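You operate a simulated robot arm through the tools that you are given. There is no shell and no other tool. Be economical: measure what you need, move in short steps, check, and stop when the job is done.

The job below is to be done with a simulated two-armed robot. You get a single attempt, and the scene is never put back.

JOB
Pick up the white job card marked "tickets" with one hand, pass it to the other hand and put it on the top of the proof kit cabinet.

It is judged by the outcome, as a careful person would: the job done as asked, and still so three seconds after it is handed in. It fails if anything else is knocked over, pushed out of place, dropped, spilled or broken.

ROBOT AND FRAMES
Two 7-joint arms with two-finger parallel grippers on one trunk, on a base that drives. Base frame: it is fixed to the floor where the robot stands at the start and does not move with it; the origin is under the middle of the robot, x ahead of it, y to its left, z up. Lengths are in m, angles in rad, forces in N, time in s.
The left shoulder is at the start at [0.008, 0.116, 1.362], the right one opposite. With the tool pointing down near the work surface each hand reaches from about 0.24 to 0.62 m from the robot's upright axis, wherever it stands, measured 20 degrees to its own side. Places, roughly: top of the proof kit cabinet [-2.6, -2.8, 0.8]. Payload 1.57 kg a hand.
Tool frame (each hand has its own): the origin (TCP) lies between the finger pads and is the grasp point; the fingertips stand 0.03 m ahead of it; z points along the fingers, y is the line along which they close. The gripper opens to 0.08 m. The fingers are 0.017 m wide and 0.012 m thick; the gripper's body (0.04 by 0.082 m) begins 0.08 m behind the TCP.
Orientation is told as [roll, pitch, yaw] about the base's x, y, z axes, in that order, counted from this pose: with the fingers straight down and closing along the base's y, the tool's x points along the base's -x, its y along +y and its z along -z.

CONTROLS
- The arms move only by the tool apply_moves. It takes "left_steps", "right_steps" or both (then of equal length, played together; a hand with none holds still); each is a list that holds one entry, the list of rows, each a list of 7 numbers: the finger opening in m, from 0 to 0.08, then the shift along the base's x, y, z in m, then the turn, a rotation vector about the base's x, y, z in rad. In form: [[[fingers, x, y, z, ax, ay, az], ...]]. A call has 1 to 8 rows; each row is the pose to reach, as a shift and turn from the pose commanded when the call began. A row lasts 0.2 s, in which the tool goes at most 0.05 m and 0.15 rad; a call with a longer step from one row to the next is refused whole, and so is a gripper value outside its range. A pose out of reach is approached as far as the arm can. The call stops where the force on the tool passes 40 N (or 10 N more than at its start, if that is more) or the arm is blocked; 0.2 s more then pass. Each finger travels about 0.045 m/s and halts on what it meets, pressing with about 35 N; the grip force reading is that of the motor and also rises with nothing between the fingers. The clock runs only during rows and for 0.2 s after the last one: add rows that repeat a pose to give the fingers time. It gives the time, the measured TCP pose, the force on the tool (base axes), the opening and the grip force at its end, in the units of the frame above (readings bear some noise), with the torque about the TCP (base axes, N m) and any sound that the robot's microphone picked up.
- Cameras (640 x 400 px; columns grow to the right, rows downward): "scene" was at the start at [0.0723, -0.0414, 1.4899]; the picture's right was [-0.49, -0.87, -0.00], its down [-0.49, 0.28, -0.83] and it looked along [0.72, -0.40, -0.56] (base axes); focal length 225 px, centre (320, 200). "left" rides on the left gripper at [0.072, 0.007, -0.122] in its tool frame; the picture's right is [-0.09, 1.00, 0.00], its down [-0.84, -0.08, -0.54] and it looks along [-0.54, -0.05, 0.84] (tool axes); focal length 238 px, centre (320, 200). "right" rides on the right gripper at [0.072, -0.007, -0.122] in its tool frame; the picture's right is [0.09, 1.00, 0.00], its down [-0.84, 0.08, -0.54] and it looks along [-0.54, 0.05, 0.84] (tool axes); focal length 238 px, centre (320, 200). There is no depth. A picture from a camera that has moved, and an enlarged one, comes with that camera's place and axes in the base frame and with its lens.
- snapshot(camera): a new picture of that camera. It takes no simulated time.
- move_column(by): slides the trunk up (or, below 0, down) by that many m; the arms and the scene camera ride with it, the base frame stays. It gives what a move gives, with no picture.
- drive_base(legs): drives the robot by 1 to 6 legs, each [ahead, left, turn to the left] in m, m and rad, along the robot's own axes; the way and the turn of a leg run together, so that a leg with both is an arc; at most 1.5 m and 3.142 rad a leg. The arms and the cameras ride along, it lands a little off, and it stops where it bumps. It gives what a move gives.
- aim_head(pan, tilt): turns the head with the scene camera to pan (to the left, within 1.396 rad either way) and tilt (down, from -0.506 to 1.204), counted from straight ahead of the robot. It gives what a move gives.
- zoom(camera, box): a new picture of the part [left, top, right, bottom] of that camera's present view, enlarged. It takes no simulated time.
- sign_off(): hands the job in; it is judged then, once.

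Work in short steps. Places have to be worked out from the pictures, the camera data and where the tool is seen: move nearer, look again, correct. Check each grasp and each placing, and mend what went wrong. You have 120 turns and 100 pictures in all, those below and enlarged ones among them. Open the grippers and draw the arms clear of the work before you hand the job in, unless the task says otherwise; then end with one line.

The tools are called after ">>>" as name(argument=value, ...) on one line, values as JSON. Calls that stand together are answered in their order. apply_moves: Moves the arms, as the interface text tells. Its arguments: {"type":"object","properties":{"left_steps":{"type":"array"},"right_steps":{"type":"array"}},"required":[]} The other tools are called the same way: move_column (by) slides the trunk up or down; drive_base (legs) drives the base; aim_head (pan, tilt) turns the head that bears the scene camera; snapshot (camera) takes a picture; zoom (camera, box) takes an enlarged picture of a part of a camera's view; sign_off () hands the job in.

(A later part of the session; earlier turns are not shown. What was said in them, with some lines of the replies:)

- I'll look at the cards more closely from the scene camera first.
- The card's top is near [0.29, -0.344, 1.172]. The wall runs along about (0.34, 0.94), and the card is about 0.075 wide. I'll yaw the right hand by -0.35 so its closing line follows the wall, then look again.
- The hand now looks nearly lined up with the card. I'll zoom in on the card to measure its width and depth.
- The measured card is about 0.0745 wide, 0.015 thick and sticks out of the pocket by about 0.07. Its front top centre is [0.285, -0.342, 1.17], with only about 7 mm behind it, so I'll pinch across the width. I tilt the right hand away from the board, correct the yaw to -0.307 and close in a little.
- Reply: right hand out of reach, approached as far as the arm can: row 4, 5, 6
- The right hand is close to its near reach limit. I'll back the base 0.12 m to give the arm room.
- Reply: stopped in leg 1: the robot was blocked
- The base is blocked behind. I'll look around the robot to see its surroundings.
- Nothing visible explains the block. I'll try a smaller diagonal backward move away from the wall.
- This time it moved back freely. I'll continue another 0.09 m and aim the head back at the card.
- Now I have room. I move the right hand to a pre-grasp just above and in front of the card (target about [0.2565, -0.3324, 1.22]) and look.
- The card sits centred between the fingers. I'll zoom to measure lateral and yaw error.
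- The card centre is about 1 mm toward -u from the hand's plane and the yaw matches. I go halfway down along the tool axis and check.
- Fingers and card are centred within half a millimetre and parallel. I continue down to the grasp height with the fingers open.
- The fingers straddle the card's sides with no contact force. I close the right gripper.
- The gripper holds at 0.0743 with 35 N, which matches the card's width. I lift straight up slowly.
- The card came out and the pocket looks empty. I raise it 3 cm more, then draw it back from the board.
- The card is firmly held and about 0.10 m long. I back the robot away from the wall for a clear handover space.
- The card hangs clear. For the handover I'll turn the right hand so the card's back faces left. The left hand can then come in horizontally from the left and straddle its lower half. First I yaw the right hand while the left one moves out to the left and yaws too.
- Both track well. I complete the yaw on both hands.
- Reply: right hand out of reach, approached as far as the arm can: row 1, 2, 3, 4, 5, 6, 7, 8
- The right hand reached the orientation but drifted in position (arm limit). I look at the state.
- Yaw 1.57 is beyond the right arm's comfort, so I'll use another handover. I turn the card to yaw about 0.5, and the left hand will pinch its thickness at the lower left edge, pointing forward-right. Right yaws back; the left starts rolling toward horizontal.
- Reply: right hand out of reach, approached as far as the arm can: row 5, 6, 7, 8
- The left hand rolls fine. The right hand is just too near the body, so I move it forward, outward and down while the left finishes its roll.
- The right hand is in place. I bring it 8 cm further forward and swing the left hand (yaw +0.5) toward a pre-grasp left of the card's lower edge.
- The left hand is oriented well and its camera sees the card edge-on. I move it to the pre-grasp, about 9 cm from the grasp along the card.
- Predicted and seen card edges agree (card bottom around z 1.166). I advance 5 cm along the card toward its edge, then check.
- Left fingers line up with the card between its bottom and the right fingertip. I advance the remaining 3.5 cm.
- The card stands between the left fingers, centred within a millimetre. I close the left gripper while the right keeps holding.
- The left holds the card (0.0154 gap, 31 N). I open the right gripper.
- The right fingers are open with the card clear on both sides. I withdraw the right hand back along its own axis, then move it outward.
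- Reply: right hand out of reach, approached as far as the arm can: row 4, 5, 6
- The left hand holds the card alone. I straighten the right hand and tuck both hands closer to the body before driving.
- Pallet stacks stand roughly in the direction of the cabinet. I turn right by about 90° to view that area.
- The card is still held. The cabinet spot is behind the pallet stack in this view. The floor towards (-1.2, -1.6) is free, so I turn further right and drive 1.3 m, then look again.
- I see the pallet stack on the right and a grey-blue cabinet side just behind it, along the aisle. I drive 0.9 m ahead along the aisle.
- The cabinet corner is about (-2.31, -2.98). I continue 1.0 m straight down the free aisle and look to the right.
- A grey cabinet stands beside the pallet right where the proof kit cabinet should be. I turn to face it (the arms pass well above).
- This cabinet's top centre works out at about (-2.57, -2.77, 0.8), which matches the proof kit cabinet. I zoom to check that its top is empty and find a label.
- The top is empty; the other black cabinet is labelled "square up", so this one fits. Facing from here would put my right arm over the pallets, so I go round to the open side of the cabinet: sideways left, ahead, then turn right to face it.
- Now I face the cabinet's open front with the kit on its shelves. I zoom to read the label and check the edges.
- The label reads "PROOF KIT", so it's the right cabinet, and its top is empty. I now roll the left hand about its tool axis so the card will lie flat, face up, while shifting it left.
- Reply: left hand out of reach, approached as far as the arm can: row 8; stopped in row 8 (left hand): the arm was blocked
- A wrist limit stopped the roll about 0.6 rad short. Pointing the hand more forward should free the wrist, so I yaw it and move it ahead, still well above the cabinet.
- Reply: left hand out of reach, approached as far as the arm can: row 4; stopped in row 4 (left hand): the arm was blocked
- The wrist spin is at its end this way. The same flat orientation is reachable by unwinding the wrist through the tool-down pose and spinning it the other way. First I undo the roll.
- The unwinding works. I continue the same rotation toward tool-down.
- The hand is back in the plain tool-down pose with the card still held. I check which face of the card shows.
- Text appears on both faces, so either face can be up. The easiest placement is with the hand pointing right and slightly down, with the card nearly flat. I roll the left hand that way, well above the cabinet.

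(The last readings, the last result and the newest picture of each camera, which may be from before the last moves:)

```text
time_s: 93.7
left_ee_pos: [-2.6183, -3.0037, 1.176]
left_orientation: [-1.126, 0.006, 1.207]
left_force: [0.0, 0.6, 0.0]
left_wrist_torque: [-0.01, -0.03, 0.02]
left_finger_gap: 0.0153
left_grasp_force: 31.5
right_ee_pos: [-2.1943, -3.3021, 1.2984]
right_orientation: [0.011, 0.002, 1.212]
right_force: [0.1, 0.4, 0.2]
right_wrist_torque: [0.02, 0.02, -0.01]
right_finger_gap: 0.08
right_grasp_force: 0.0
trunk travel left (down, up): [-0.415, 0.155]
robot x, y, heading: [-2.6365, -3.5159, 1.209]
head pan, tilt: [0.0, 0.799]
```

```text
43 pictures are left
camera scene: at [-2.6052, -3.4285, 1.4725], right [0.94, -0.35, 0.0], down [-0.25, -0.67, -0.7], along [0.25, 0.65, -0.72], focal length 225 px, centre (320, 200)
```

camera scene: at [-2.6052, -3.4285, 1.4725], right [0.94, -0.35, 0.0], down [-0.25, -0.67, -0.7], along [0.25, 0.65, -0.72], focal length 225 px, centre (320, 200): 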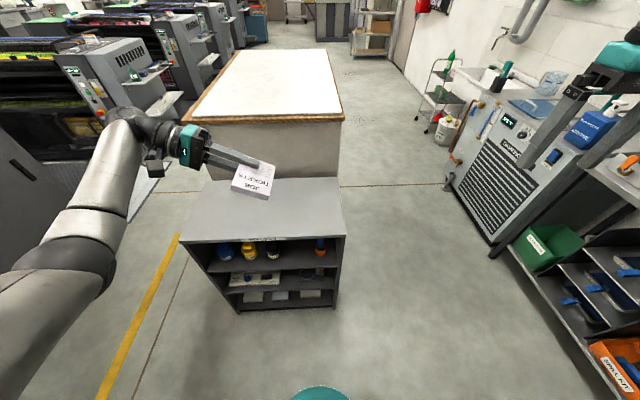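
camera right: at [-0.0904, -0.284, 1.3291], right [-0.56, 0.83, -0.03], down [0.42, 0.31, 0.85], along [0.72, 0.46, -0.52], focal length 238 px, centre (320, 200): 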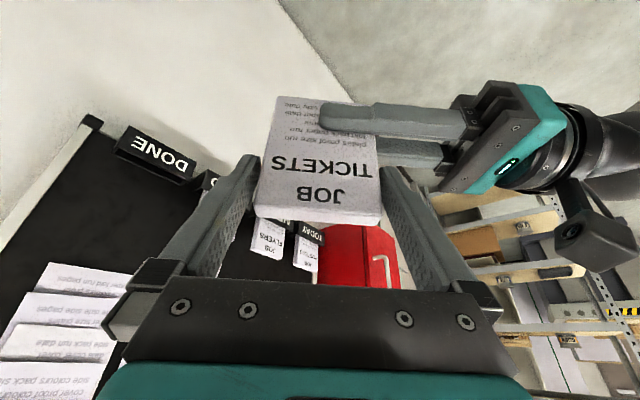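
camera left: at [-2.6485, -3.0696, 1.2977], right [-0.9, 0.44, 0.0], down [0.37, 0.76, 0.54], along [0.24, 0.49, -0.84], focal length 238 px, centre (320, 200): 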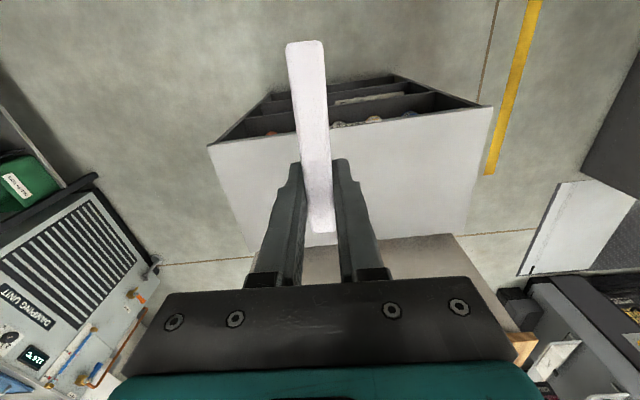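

The card is nearly flat. I drive 0.1 m closer to the cabinet and lower the trunk by 0.22 m, which still leaves the card more than 10 cm above the top.

>>> drive_base(legs=[[0.1, 0, 0]])

>>> apply_moves(left_steps=[[[0, 0.005, 0.05, 0, -0.018, -0.047, 0], [0, 0.0, 0.1, 0, -0.036, -0.094, 0], [0, -0.026, 0.14, 0, -0.036, -0.094, 0], [0, -0.03, 0.15, 0, -0.036, -0.094, 0]]])

>>> move_column(by=-0.22)

>>> aim_head(pan=0.2, tilt=0.7)

>>> snapshot(camera="scene")

>>> snapshot(camera="left")

```text
time_s: 94.8
left_ee_pos: [-2.582, -2.9107, 1.1739]
left_orientation: [-1.123, 0.01, 1.207]
left_force: [-0.1, 0.1, -0.7]
left_wrist_torque: [0.0, -0.01, -0.04]
left_finger_gap: 0.0153
left_grasp_force: 30.6
right_ee_pos: [-2.1586, -3.2079, 1.2985]
right_orientation: [0.014, 0.0, 1.211]
right_force: [0.2, 0.7, 0.1]
right_wrist_torque: [0.01, 0.02, -0.01]
right_finger_gap: 0.0798
right_grasp_force: 0.1
trunk travel left (down, up): [-0.415, 0.155]
robot x, y, heading: [-2.6024, -3.4193, 1.211]
head pan, tilt: [0.0, 0.799]
```

```text
refused: row 1 steps farther than a row can; nothing moved
```

```text
time_s: 97.2
left_ee_pos: [-2.5837, -2.9109, 0.9556]
left_orientation: [-1.123, 0.007, 1.207]
left_force: [0.0, -0.1, -0.1]
left_wrist_torque: [0.03, 0.03, -0.01]
left_finger_gap: 0.0152
left_grasp_force: 31.6
right_ee_pos: [-2.1581, -3.2079, 1.0789]
right_orientation: [0.013, -0.001, 1.21]
right_force: [1.0, 0.4, 0.3]
right_wrist_torque: [-0.01, 0.0, 0.01]
right_finger_gap: 0.08
right_grasp_force: 0.1
trunk travel left (down, up): [-0.195, 0.375]
robot x, y, heading: [-2.6021, -3.4185, 1.206]
head pan, tilt: [0.0, 0.799]
```

```text
time_s: 97.9
left_ee_pos: [-2.5841, -2.912, 0.9552]
left_orientation: [-1.123, 0.007, 1.209]
left_force: [-0.4, 0.2, -0.7]
left_wrist_torque: [0.02, 0.02, -0.02]
left_finger_gap: 0.0153
left_grasp_force: 31.1
right_ee_pos: [-2.159, -3.2076, 1.0792]
right_orientation: [0.013, 0.0, 1.212]
right_force: [0.1, -0.8, -1.0]
right_wrist_torque: [0.01, -0.02, -0.01]
right_finger_gap: 0.08
right_grasp_force: 0.2
trunk travel left (down, up): [-0.195, 0.375]
robot x, y, heading: [-2.6017, -3.4183, 1.212]
head pan, tilt: [0.201, 0.7]
```

```text
42 pictures are left
camera scene: at [-2.5848, -3.327, 1.2607], right [0.99, -0.16, 0.0], down [-0.1, -0.64, -0.76], along [0.12, 0.75, -0.64], focal length 225 px, centre (320, 200)
```

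scene: 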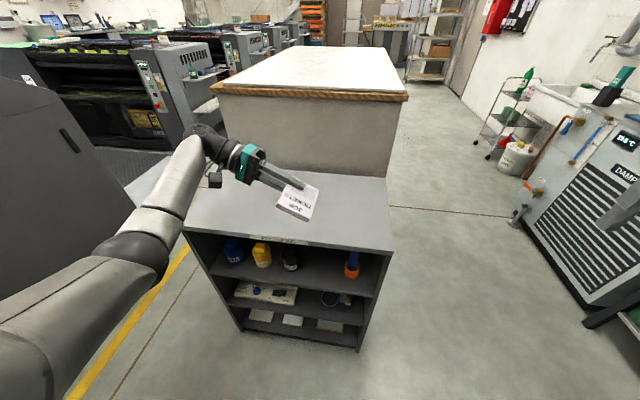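

```text
41 pictures are left
camera left: at [-2.7136, -2.9389, 1.0033], right [-0.37, 0.23, -0.9], down [-0.13, 0.95, 0.3], along [0.92, 0.23, -0.32], focal length 238 px, centre (320, 200)
```

left: 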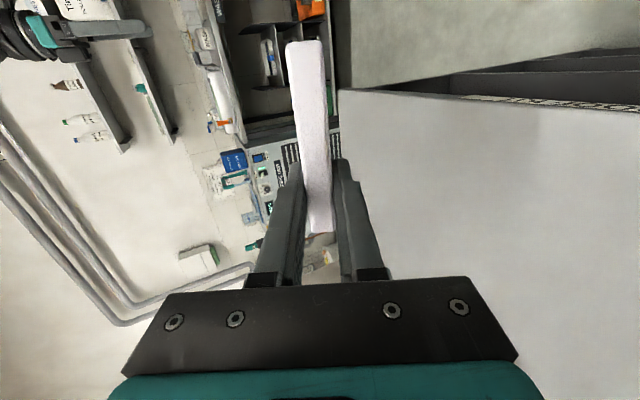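

Cabinet corners agree at z≈0.8. I shift the hand so the card is over the middle of the top and flatten the pitch to about 0.35.

>>> apply_moves(left_steps=[[[0, -0.009, 0.032, 0, -0.009, -0.023, 0], [0, -0.018, 0.064, 0, -0.018, -0.047, 0], [0, -0.027, 0.096, 0, -0.027, -0.07, 0], [0, -0.035, 0.125, 0, -0.036, -0.094, 0], [0, -0.035, 0.125, 0, -0.036, -0.094, 0]]])

>>> snapshot(camera="scene")

```text
time_s: 99.1
left_ee_pos: [-2.6149, -2.8567, 0.9621]
left_orientation: [-1.223, 0.008, 1.206]
left_force: [0.4, -0.5, 0.2]
left_wrist_torque: [0.04, 0.01, -0.01]
left_finger_gap: 0.0154
left_grasp_force: 30.7
left hand out of reach, approached as far as the arm can: row 2, 3, 4, 5
right_ee_pos: [-2.1582, -3.2076, 1.0778]
right_orientation: [0.015, 0.0, 1.211]
right_force: [-0.1, -0.1, -0.4]
right_wrist_torque: [0.01, 0.01, 0.0]
right_finger_gap: 0.0798
right_grasp_force: 0.1
trunk travel left (down, up): [-0.195, 0.375]
robot x, y, heading: [-2.6008, -3.4171, 1.21]
head pan, tilt: [0.201, 0.7]
```

```text
40 pictures are left
camera scene: at [-2.5844, -3.3271, 1.2607], right [0.99, -0.16, 0.0], down [-0.1, -0.64, -0.76], along [0.12, 0.76, -0.64], focal length 225 px, centre (320, 200)
```

scene: 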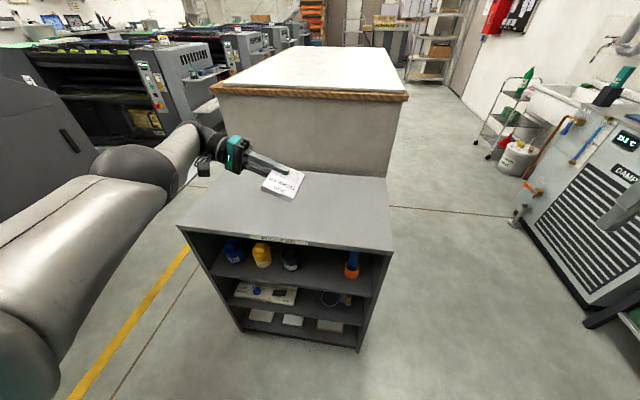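

The arm is short of reach when pointing fully right. Yawing the hand 0.6 rad forward lets the TCP go further over the top, so I do that together with moving ahead.

>>> apply_moves(left_steps=[[[0, 0.003, 0.015, 0, 0, 0, 0.12], [0, 0.008, 0.03, 0, 0, 0, 0.24], [0, 0.013, 0.05, 0, 0, 0, 0.36], [0, 0.018, 0.07, 0, 0, 0, 0.48], [0, 0.023, 0.09, 0, 0, 0, 0.6], [0, 0.023, 0.09, 0, 0, 0, 0.6]]])

>>> snapshot(camera="scene")

```text
time_s: 100.5
left_ee_pos: [-2.5915, -2.7424, 0.9581]
left_orientation: [-1.225, 0.009, 1.809]
left_force: [0.6, 0.1, 0.0]
left_wrist_torque: [0.03, 0.01, 0.01]
left_finger_gap: 0.0153
left_grasp_force: 30.5
left hand out of reach, approached as far as the arm can: row 1, 2, 3, 4, 5, 6
right_ee_pos: [-2.159, -3.2069, 1.0778]
right_orientation: [0.012, 0.0, 1.212]
right_force: [0.2, -1.2, 1.0]
right_wrist_torque: [-0.02, -0.02, -0.02]
right_finger_gap: 0.0801
right_grasp_force: 0.1
trunk travel left (down, up): [-0.195, 0.375]
robot x, y, heading: [-2.6004, -3.4176, 1.209]
head pan, tilt: [0.201, 0.7]
```

```text
39 pictures are left
camera scene: at [-2.5849, -3.327, 1.2607], right [0.99, -0.16, 0.0], down [-0.1, -0.64, -0.76], along [0.12, 0.76, -0.64], focal length 225 px, centre (320, 200)
```

scene: 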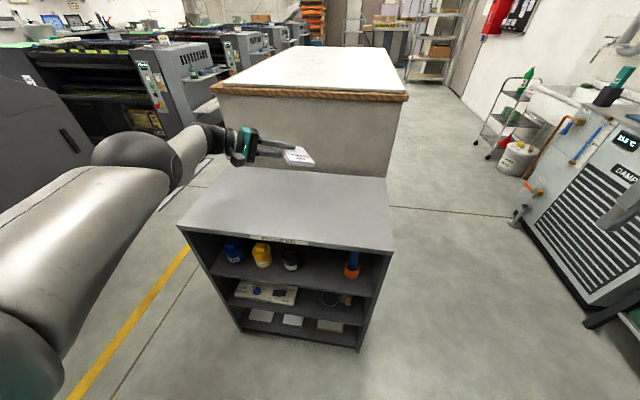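

The card centre is now at about (-2.544, -2.753), near the middle of the top. I lower the trunk by 0.10 m, leaving about 2 cm below the card's low edge.

>>> move_column(by=-0.1)

>>> snapshot(camera="scene")

>>> snapshot(camera="left")

```text
time_s: 101.8
left_ee_pos: [-2.5923, -2.743, 0.8581]
left_orientation: [-1.224, 0.007, 1.806]
left_force: [0.9, -0.3, -0.3]
left_wrist_torque: [0.03, 0.01, 0.0]
left_finger_gap: 0.0153
left_grasp_force: 31.0
right_ee_pos: [-2.1586, -3.2078, 0.9779]
right_orientation: [0.012, -0.001, 1.21]
right_force: [0.3, -0.8, 0.7]
right_wrist_torque: [0.02, 0.01, 0.01]
right_finger_gap: 0.08
right_grasp_force: 0.0
trunk travel left (down, up): [-0.095, 0.475]
robot x, y, heading: [-2.6004, -3.4186, 1.21]
head pan, tilt: [0.201, 0.7]
```

```text
38 pictures are left
camera scene: at [-2.5849, -3.3271, 1.1608], right [0.99, -0.16, 0.0], down [-0.1, -0.64, -0.77], along [0.12, 0.76, -0.64], focal length 225 px, centre (320, 200)
```

scene: 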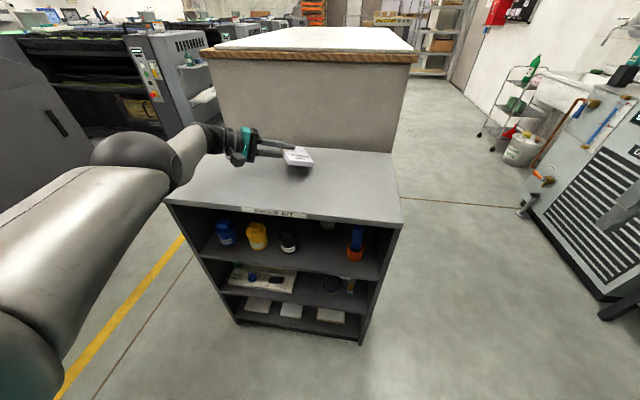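

```text
37 pictures are left
camera left: at [-2.6881, -2.8404, 0.8939], right [-0.35, 0.0, -0.94], down [-0.67, 0.7, 0.25], along [0.66, 0.71, -0.24], focal length 238 px, centre (320, 200)
```

left: 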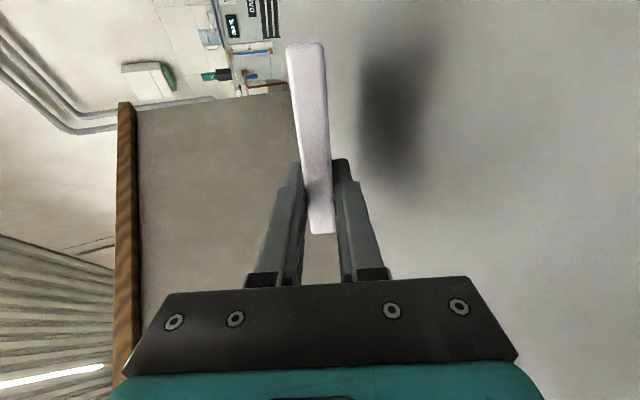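

The card's shadow on the top shows about 2 cm of clearance. I lower the left hand slowly by arm with small steps, watching the force.

>>> apply_moves(left_steps=[[[0, 0, 0, -0.005, 0, 0, 0], [0, 0, 0, -0.01, 0, 0, 0], [0, 0, 0, -0.014, 0, 0, 0], [0, 0, 0, -0.014, 0, 0, 0]]])

>>> zoom(camera="scene", box=[140, 100, 340, 220])

```text
time_s: 102.8
left_ee_pos: [-2.5922, -2.7439, 0.8438]
left_orientation: [-1.222, 0.009, 1.807]
left_force: [-0.8, 0.0, -0.1]
left_wrist_torque: [0.01, 0.02, -0.03]
left_finger_gap: 0.0154
left_grasp_force: 31.0
right_ee_pos: [-2.1588, -3.2083, 0.9779]
right_orientation: [0.012, 0.001, 1.21]
right_force: [-0.6, 0.2, -0.4]
right_wrist_torque: [0.01, 0.03, -0.02]
right_finger_gap: 0.0799
right_grasp_force: 0.0
trunk travel left (down, up): [-0.095, 0.475]
robot x, y, heading: [-2.5999, -3.4156, 1.207]
head pan, tilt: [0.201, 0.7]
```

```text
3.20 times, centred on (240, 160) of scene
camera zoom: at [-2.5849, -3.327, 1.1607], right [0.99, -0.16, 0.0], down [-0.1, -0.64, -0.76], along [0.12, 0.76, -0.64], focal length 721 px, centre (576, 328)
```

zoom: 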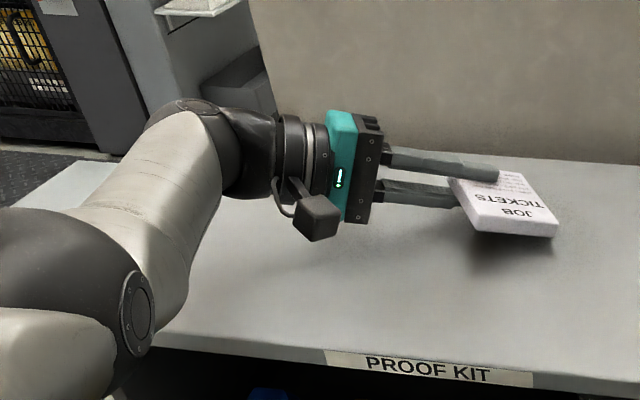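

Clear so far. I continue down in small steps until the card's low edge touches.

>>> apply_moves(left_steps=[[[0, 0, 0, -0.003, 0, 0, 0], [0, 0, 0, -0.006, 0, 0, 0], [0, 0, 0, -0.008, 0, 0, 0], [0, 0, 0, -0.008, 0, 0, 0]]])

>>> zoom(camera="scene", box=[240, 120, 340, 180])

```text
time_s: 103.8
left_ee_pos: [-2.5916, -2.7463, 0.8379]
left_orientation: [-1.224, 0.007, 1.807]
left_force: [0.3, -0.7, -0.3]
left_wrist_torque: [0.0, 0.02, 0.0]
left_finger_gap: 0.0154
left_grasp_force: 31.2
left hand out of reach, approached as far as the arm can: row 2, 3, 4
right_ee_pos: [-2.1593, -3.2093, 0.9783]
right_orientation: [0.013, -0.001, 1.212]
right_force: [-0.1, 0.6, -0.2]
right_wrist_torque: [0.01, -0.02, 0.02]
right_finger_gap: 0.0799
right_grasp_force: 0.1
trunk travel left (down, up): [-0.095, 0.475]
robot x, y, heading: [-2.6019, -3.4167, 1.21]
head pan, tilt: [0.201, 0.7]
```

```text
6.40 times, centred on (290, 150) of scene
camera zoom: at [-2.5849, -3.327, 1.1607], right [0.99, -0.16, 0.0], down [-0.1, -0.64, -0.76], along [0.12, 0.76, -0.64], focal length 1442 px, centre (512, 520)
```

zoom: 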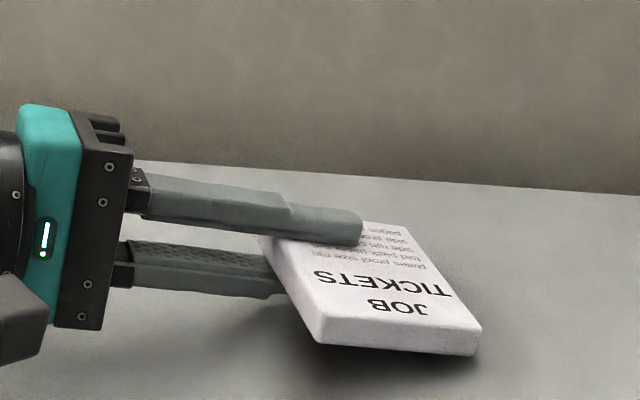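

The arm is at the edge of its reach, so I finish the descent with the trunk, 5 mm at a time.

>>> move_column(by=-0.005)

>>> zoom(camera="scene", box=[240, 120, 340, 180])

```text
time_s: 104.4
left_ee_pos: [-2.59, -2.7452, 0.831]
left_orientation: [-1.223, 0.009, 1.808]
left_force: [-0.4, -0.5, 0.1]
left_wrist_torque: [-0.02, 0.01, 0.02]
left_finger_gap: 0.0155
left_grasp_force: 31.2
right_ee_pos: [-2.1578, -3.2079, 0.9732]
right_orientation: [0.013, 0.0, 1.213]
right_force: [0.4, -0.1, -0.8]
right_wrist_torque: [0.0, 0.03, -0.01]
right_finger_gap: 0.0801
right_grasp_force: 0.2
trunk travel left (down, up): [-0.09, 0.48]
robot x, y, heading: [-2.6003, -3.417, 1.215]
head pan, tilt: [0.201, 0.7]
```

```text
6.40 times, centred on (290, 150) of scene
camera zoom: at [-2.5849, -3.327, 1.1557], right [0.99, -0.16, 0.0], down [-0.1, -0.64, -0.76], along [0.12, 0.76, -0.64], focal length 1442 px, centre (512, 520)
```

zoom: 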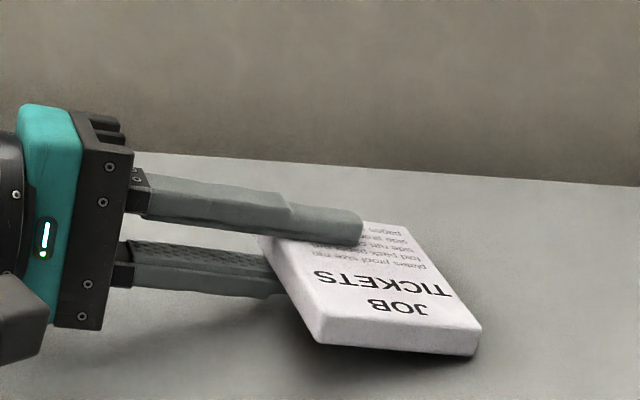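

No contact force yet. I lower another 4 mm.

>>> move_column(by=-0.004)

```text
time_s: 104.9
left_ee_pos: [-2.5898, -2.746, 0.8289]
left_orientation: [-1.227, 0.007, 1.808]
left_force: [-0.2, 0.1, 4.2]
left_wrist_torque: [0.14, -0.19, -0.04]
left_finger_gap: 0.0153
left_grasp_force: 31.1
right_ee_pos: [-2.1594, -3.2077, 0.9695]
right_orientation: [0.012, -0.001, 1.212]
right_force: [0.0, -0.2, -0.2]
right_wrist_torque: [-0.01, -0.02, 0.02]
right_finger_gap: 0.0803
right_grasp_force: 0.2
trunk travel left (down, up): [-0.086, 0.484]
robot x, y, heading: [-2.6009, -3.4182, 1.211]
head pan, tilt: [0.201, 0.7]
```

Contact at 4 N: the card's far edge rests on the top. I open the fingers slightly while raising the hand a few millimetres, so the lower finger doesn't press on the top.

>>> apply_moves(left_steps=[[[0.02, 0, 0, 0.002, 0, 0, 0], [0.028, 0, 0, 0.005, 0, 0, 0], [0.028, 0, 0, 0.005, 0, 0, 0], [0.028, 0, 0, 0.005, 0, 0, 0]]])

>>> zoom(camera="scene", box=[240, 120, 340, 180])

```text
time_s: 105.9
left_ee_pos: [-2.5903, -2.7464, 0.8324]
left_orientation: [-1.224, 0.005, 1.806]
left_force: [2.7, 2.1, 3.8]
left_wrist_torque: [0.08, -0.17, 0.01]
left_finger_gap: 0.0243
left_grasp_force: 0.1
right_ee_pos: [-2.158, -3.2081, 0.9703]
right_orientation: [0.013, 0.001, 1.212]
right_force: [0.7, 0.3, 0.2]
right_wrist_torque: [-0.01, 0.0, 0.02]
right_finger_gap: 0.0797
right_grasp_force: 0.0
trunk travel left (down, up): [-0.086, 0.484]
robot x, y, heading: [-2.6011, -3.4208, 1.208]
head pan, tilt: [0.201, 0.7]
```

```text
6.40 times, centred on (290, 150) of scene
camera zoom: at [-2.5846, -3.3272, 1.1518], right [0.99, -0.16, 0.0], down [-0.1, -0.64, -0.77], along [0.12, 0.76, -0.64], focal length 1442 px, centre (512, 520)
```

zoom: 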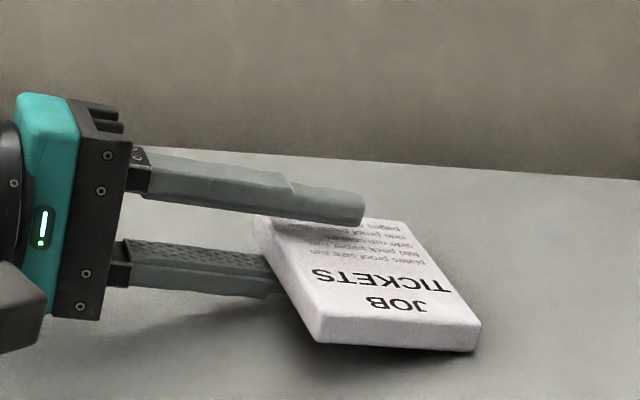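

The card is released and lies on the lower finger and its far edge. I withdraw the hand along its axis so the finger slides out from under the card.

>>> apply_moves(left_steps=[[[0.026, -0.0, -0.0, 0.002, 0, 0, 0], [0.026, -0.044, -0.0107, 0.016, 0, 0, 0], [0.026, -0.044, -0.0107, 0.016, 0, 0, 0]]])

>>> zoom(camera="scene", box=[220, 110, 340, 190])

```text
time_s: 106.7
left_ee_pos: [-2.6369, -2.7584, 0.8476]
left_orientation: [-1.224, 0.01, 1.807]
left_force: [0.3, 0.0, -0.8]
left_wrist_torque: [0.0, -0.03, 0.01]
left_finger_gap: 0.026
left_grasp_force: 0.4
right_ee_pos: [-2.1583, -3.2076, 0.9701]
right_orientation: [0.012, -0.001, 1.212]
right_force: [-0.4, 0.1, 0.5]
right_wrist_torque: [0.01, 0.04, 0.01]
right_finger_gap: 0.0801
right_grasp_force: 0.1
trunk travel left (down, up): [-0.086, 0.484]
robot x, y, heading: [-2.6018, -3.4174, 1.206]
head pan, tilt: [0.201, 0.7]
```

```text
5.00 times, centred on (280, 150) of scene
camera zoom: at [-2.5851, -3.3271, 1.1517], right [0.99, -0.16, 0.0], down [-0.1, -0.64, -0.77], along [0.12, 0.76, -0.64], focal length 1127 px, centre (520, 450)
```

zoom: 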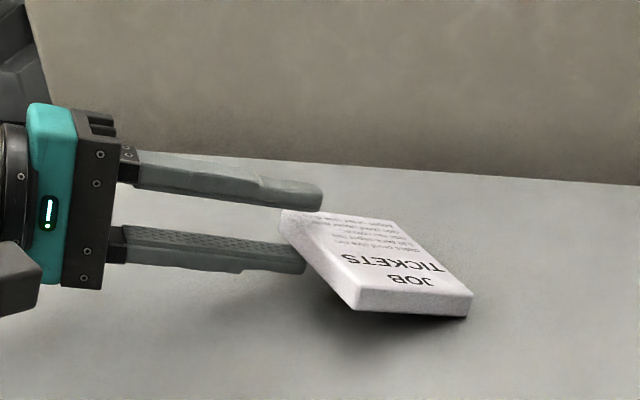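

The card's near edge still sits on the lower fingertip. I lower the hand about 1 cm so the drop is small, then pull straight back.

>>> apply_moves(left_steps=[[[0.026, 0, 0, -0.006, 0, 0, 0], [0.026, 0, 0, -0.011, 0, 0, 0], [0.026, -0.039, -0.0095, -0.005, 0, 0, 0], [0.026, -0.058, -0.014, 0.003, 0, 0, 0]]])

>>> zoom(camera="scene", box=[200, 110, 340, 200])

```text
time_s: 107.7
left_ee_pos: [-2.6938, -2.7694, 0.8501]
left_orientation: [-1.227, 0.007, 1.805]
left_force: [0.4, 0.6, -0.3]
left_wrist_torque: [-0.02, 0.0, 0.01]
left_finger_gap: 0.0263
left_grasp_force: 0.1
right_ee_pos: [-2.159, -3.2081, 0.969]
right_orientation: [0.012, 0.0, 1.211]
right_force: [0.1, -0.6, -0.1]
right_wrist_torque: [0.01, 0.0, 0.01]
right_finger_gap: 0.0802
right_grasp_force: 0.1
trunk travel left (down, up): [-0.086, 0.484]
robot x, y, heading: [-2.5976, -3.4199, 1.214]
head pan, tilt: [0.201, 0.7]
```

```text
4.44 times, centred on (270, 155) of scene
camera zoom: at [-2.5851, -3.3271, 1.1518], right [0.99, -0.16, 0.0], down [-0.1, -0.64, -0.77], along [0.12, 0.76, -0.64], focal length 1001 px, centre (542, 400)
```

zoom: 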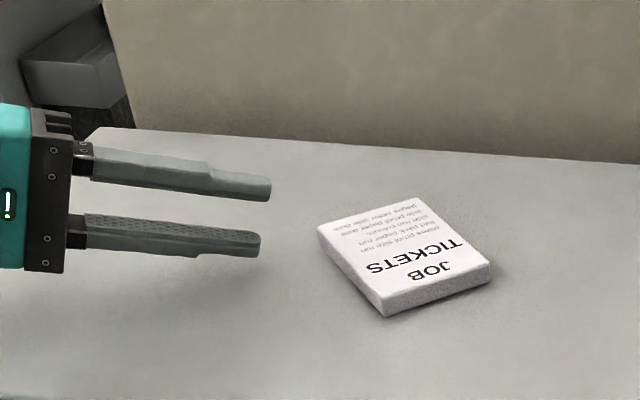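

The card lies flat, face up, in the middle of the top. I raise the trunk, which lifts both hands clear.

>>> move_column(by=0.25)

>>> apply_moves(left_steps=[[[0.06, -0.02, -0.02, 0.01, 0, 0, 0], [0.08, -0.04, -0.05, 0.02, 0, 0, 0], [0.08, -0.04, -0.09, 0.02, 0, 0, 0], [0.08, -0.04, -0.13, 0.02, 0, 0, 0]]])

>>> drive_base(legs=[[-0.25, 0, 0]])

>>> snapshot(camera="scene")

```text
time_s: 110.3
left_ee_pos: [-2.693, -2.7702, 1.0995]
left_orientation: [-1.223, 0.009, 1.806]
left_force: [0.5, 0.8, 0.7]
left_wrist_torque: [0.02, 0.02, 0.02]
left_finger_gap: 0.0262
left_grasp_force: 0.1
right_ee_pos: [-2.1588, -3.2089, 1.2187]
right_orientation: [0.011, 0.0, 1.212]
right_force: [-0.3, 0.0, 0.7]
right_wrist_torque: [0.0, 0.0, -0.04]
right_finger_gap: 0.0801
right_grasp_force: 0.1
trunk travel left (down, up): [-0.336, 0.234]
robot x, y, heading: [-2.6007, -3.425, 1.209]
head pan, tilt: [0.201, 0.7]
```

```text
time_s: 111.3
left_ee_pos: [-2.7326, -2.9002, 1.1197]
left_orientation: [-1.224, 0.008, 1.807]
left_force: [0.4, -0.4, 1.0]
left_wrist_torque: [-0.02, 0.01, -0.02]
left_finger_gap: 0.08
left_grasp_force: 0.1
right_ee_pos: [-2.159, -3.209, 1.2183]
right_orientation: [0.012, 0.001, 1.211]
right_force: [0.1, 0.0, 0.4]
right_wrist_torque: [0.03, -0.01, 0.0]
right_finger_gap: 0.0803
right_grasp_force: 0.2
trunk travel left (down, up): [-0.336, 0.234]
robot x, y, heading: [-2.6011, -3.4186, 1.208]
head pan, tilt: [0.201, 0.7]
```

```text
time_s: 113.1
left_ee_pos: [-2.8185, -3.131, 1.1188]
left_orientation: [-1.224, 0.007, 1.803]
left_force: [0.9, -0.6, -0.5]
left_wrist_torque: [0.01, 0.0, -0.02]
left_finger_gap: 0.0799
left_grasp_force: 0.1
right_ee_pos: [-2.2465, -3.4423, 1.2203]
right_orientation: [0.013, -0.001, 1.208]
right_force: [0.9, 0.1, 0.0]
right_wrist_torque: [0.01, -0.02, -0.02]
right_finger_gap: 0.0797
right_grasp_force: 0.2
trunk travel left (down, up): [-0.336, 0.234]
robot x, y, heading: [-2.6903, -3.6522, 1.207]
head pan, tilt: [0.201, 0.7]
```

```text
30 pictures are left
camera scene: at [-2.6728, -3.5595, 1.4018], right [0.99, -0.16, 0.0], down [-0.11, -0.63, -0.77], along [0.13, 0.76, -0.64], focal length 225 px, centre (320, 200)
```

scene: 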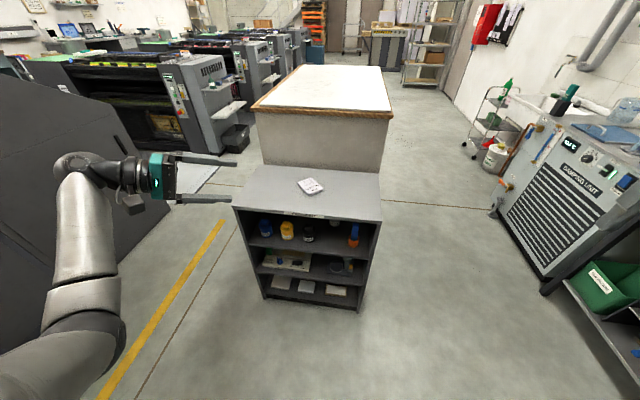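

The card lies flat on the proof kit cabinet, both grippers are open and clear, and the kit on the shelves is untouched, so I hand in the job.

>>> sign_off()

```text
The job is handed in.
```

The "tickets" job card was picked up with the right hand and passed to the left. It now lies flat near the middle of the proof kit cabinet's top, with nothing else seen to be disturbed.
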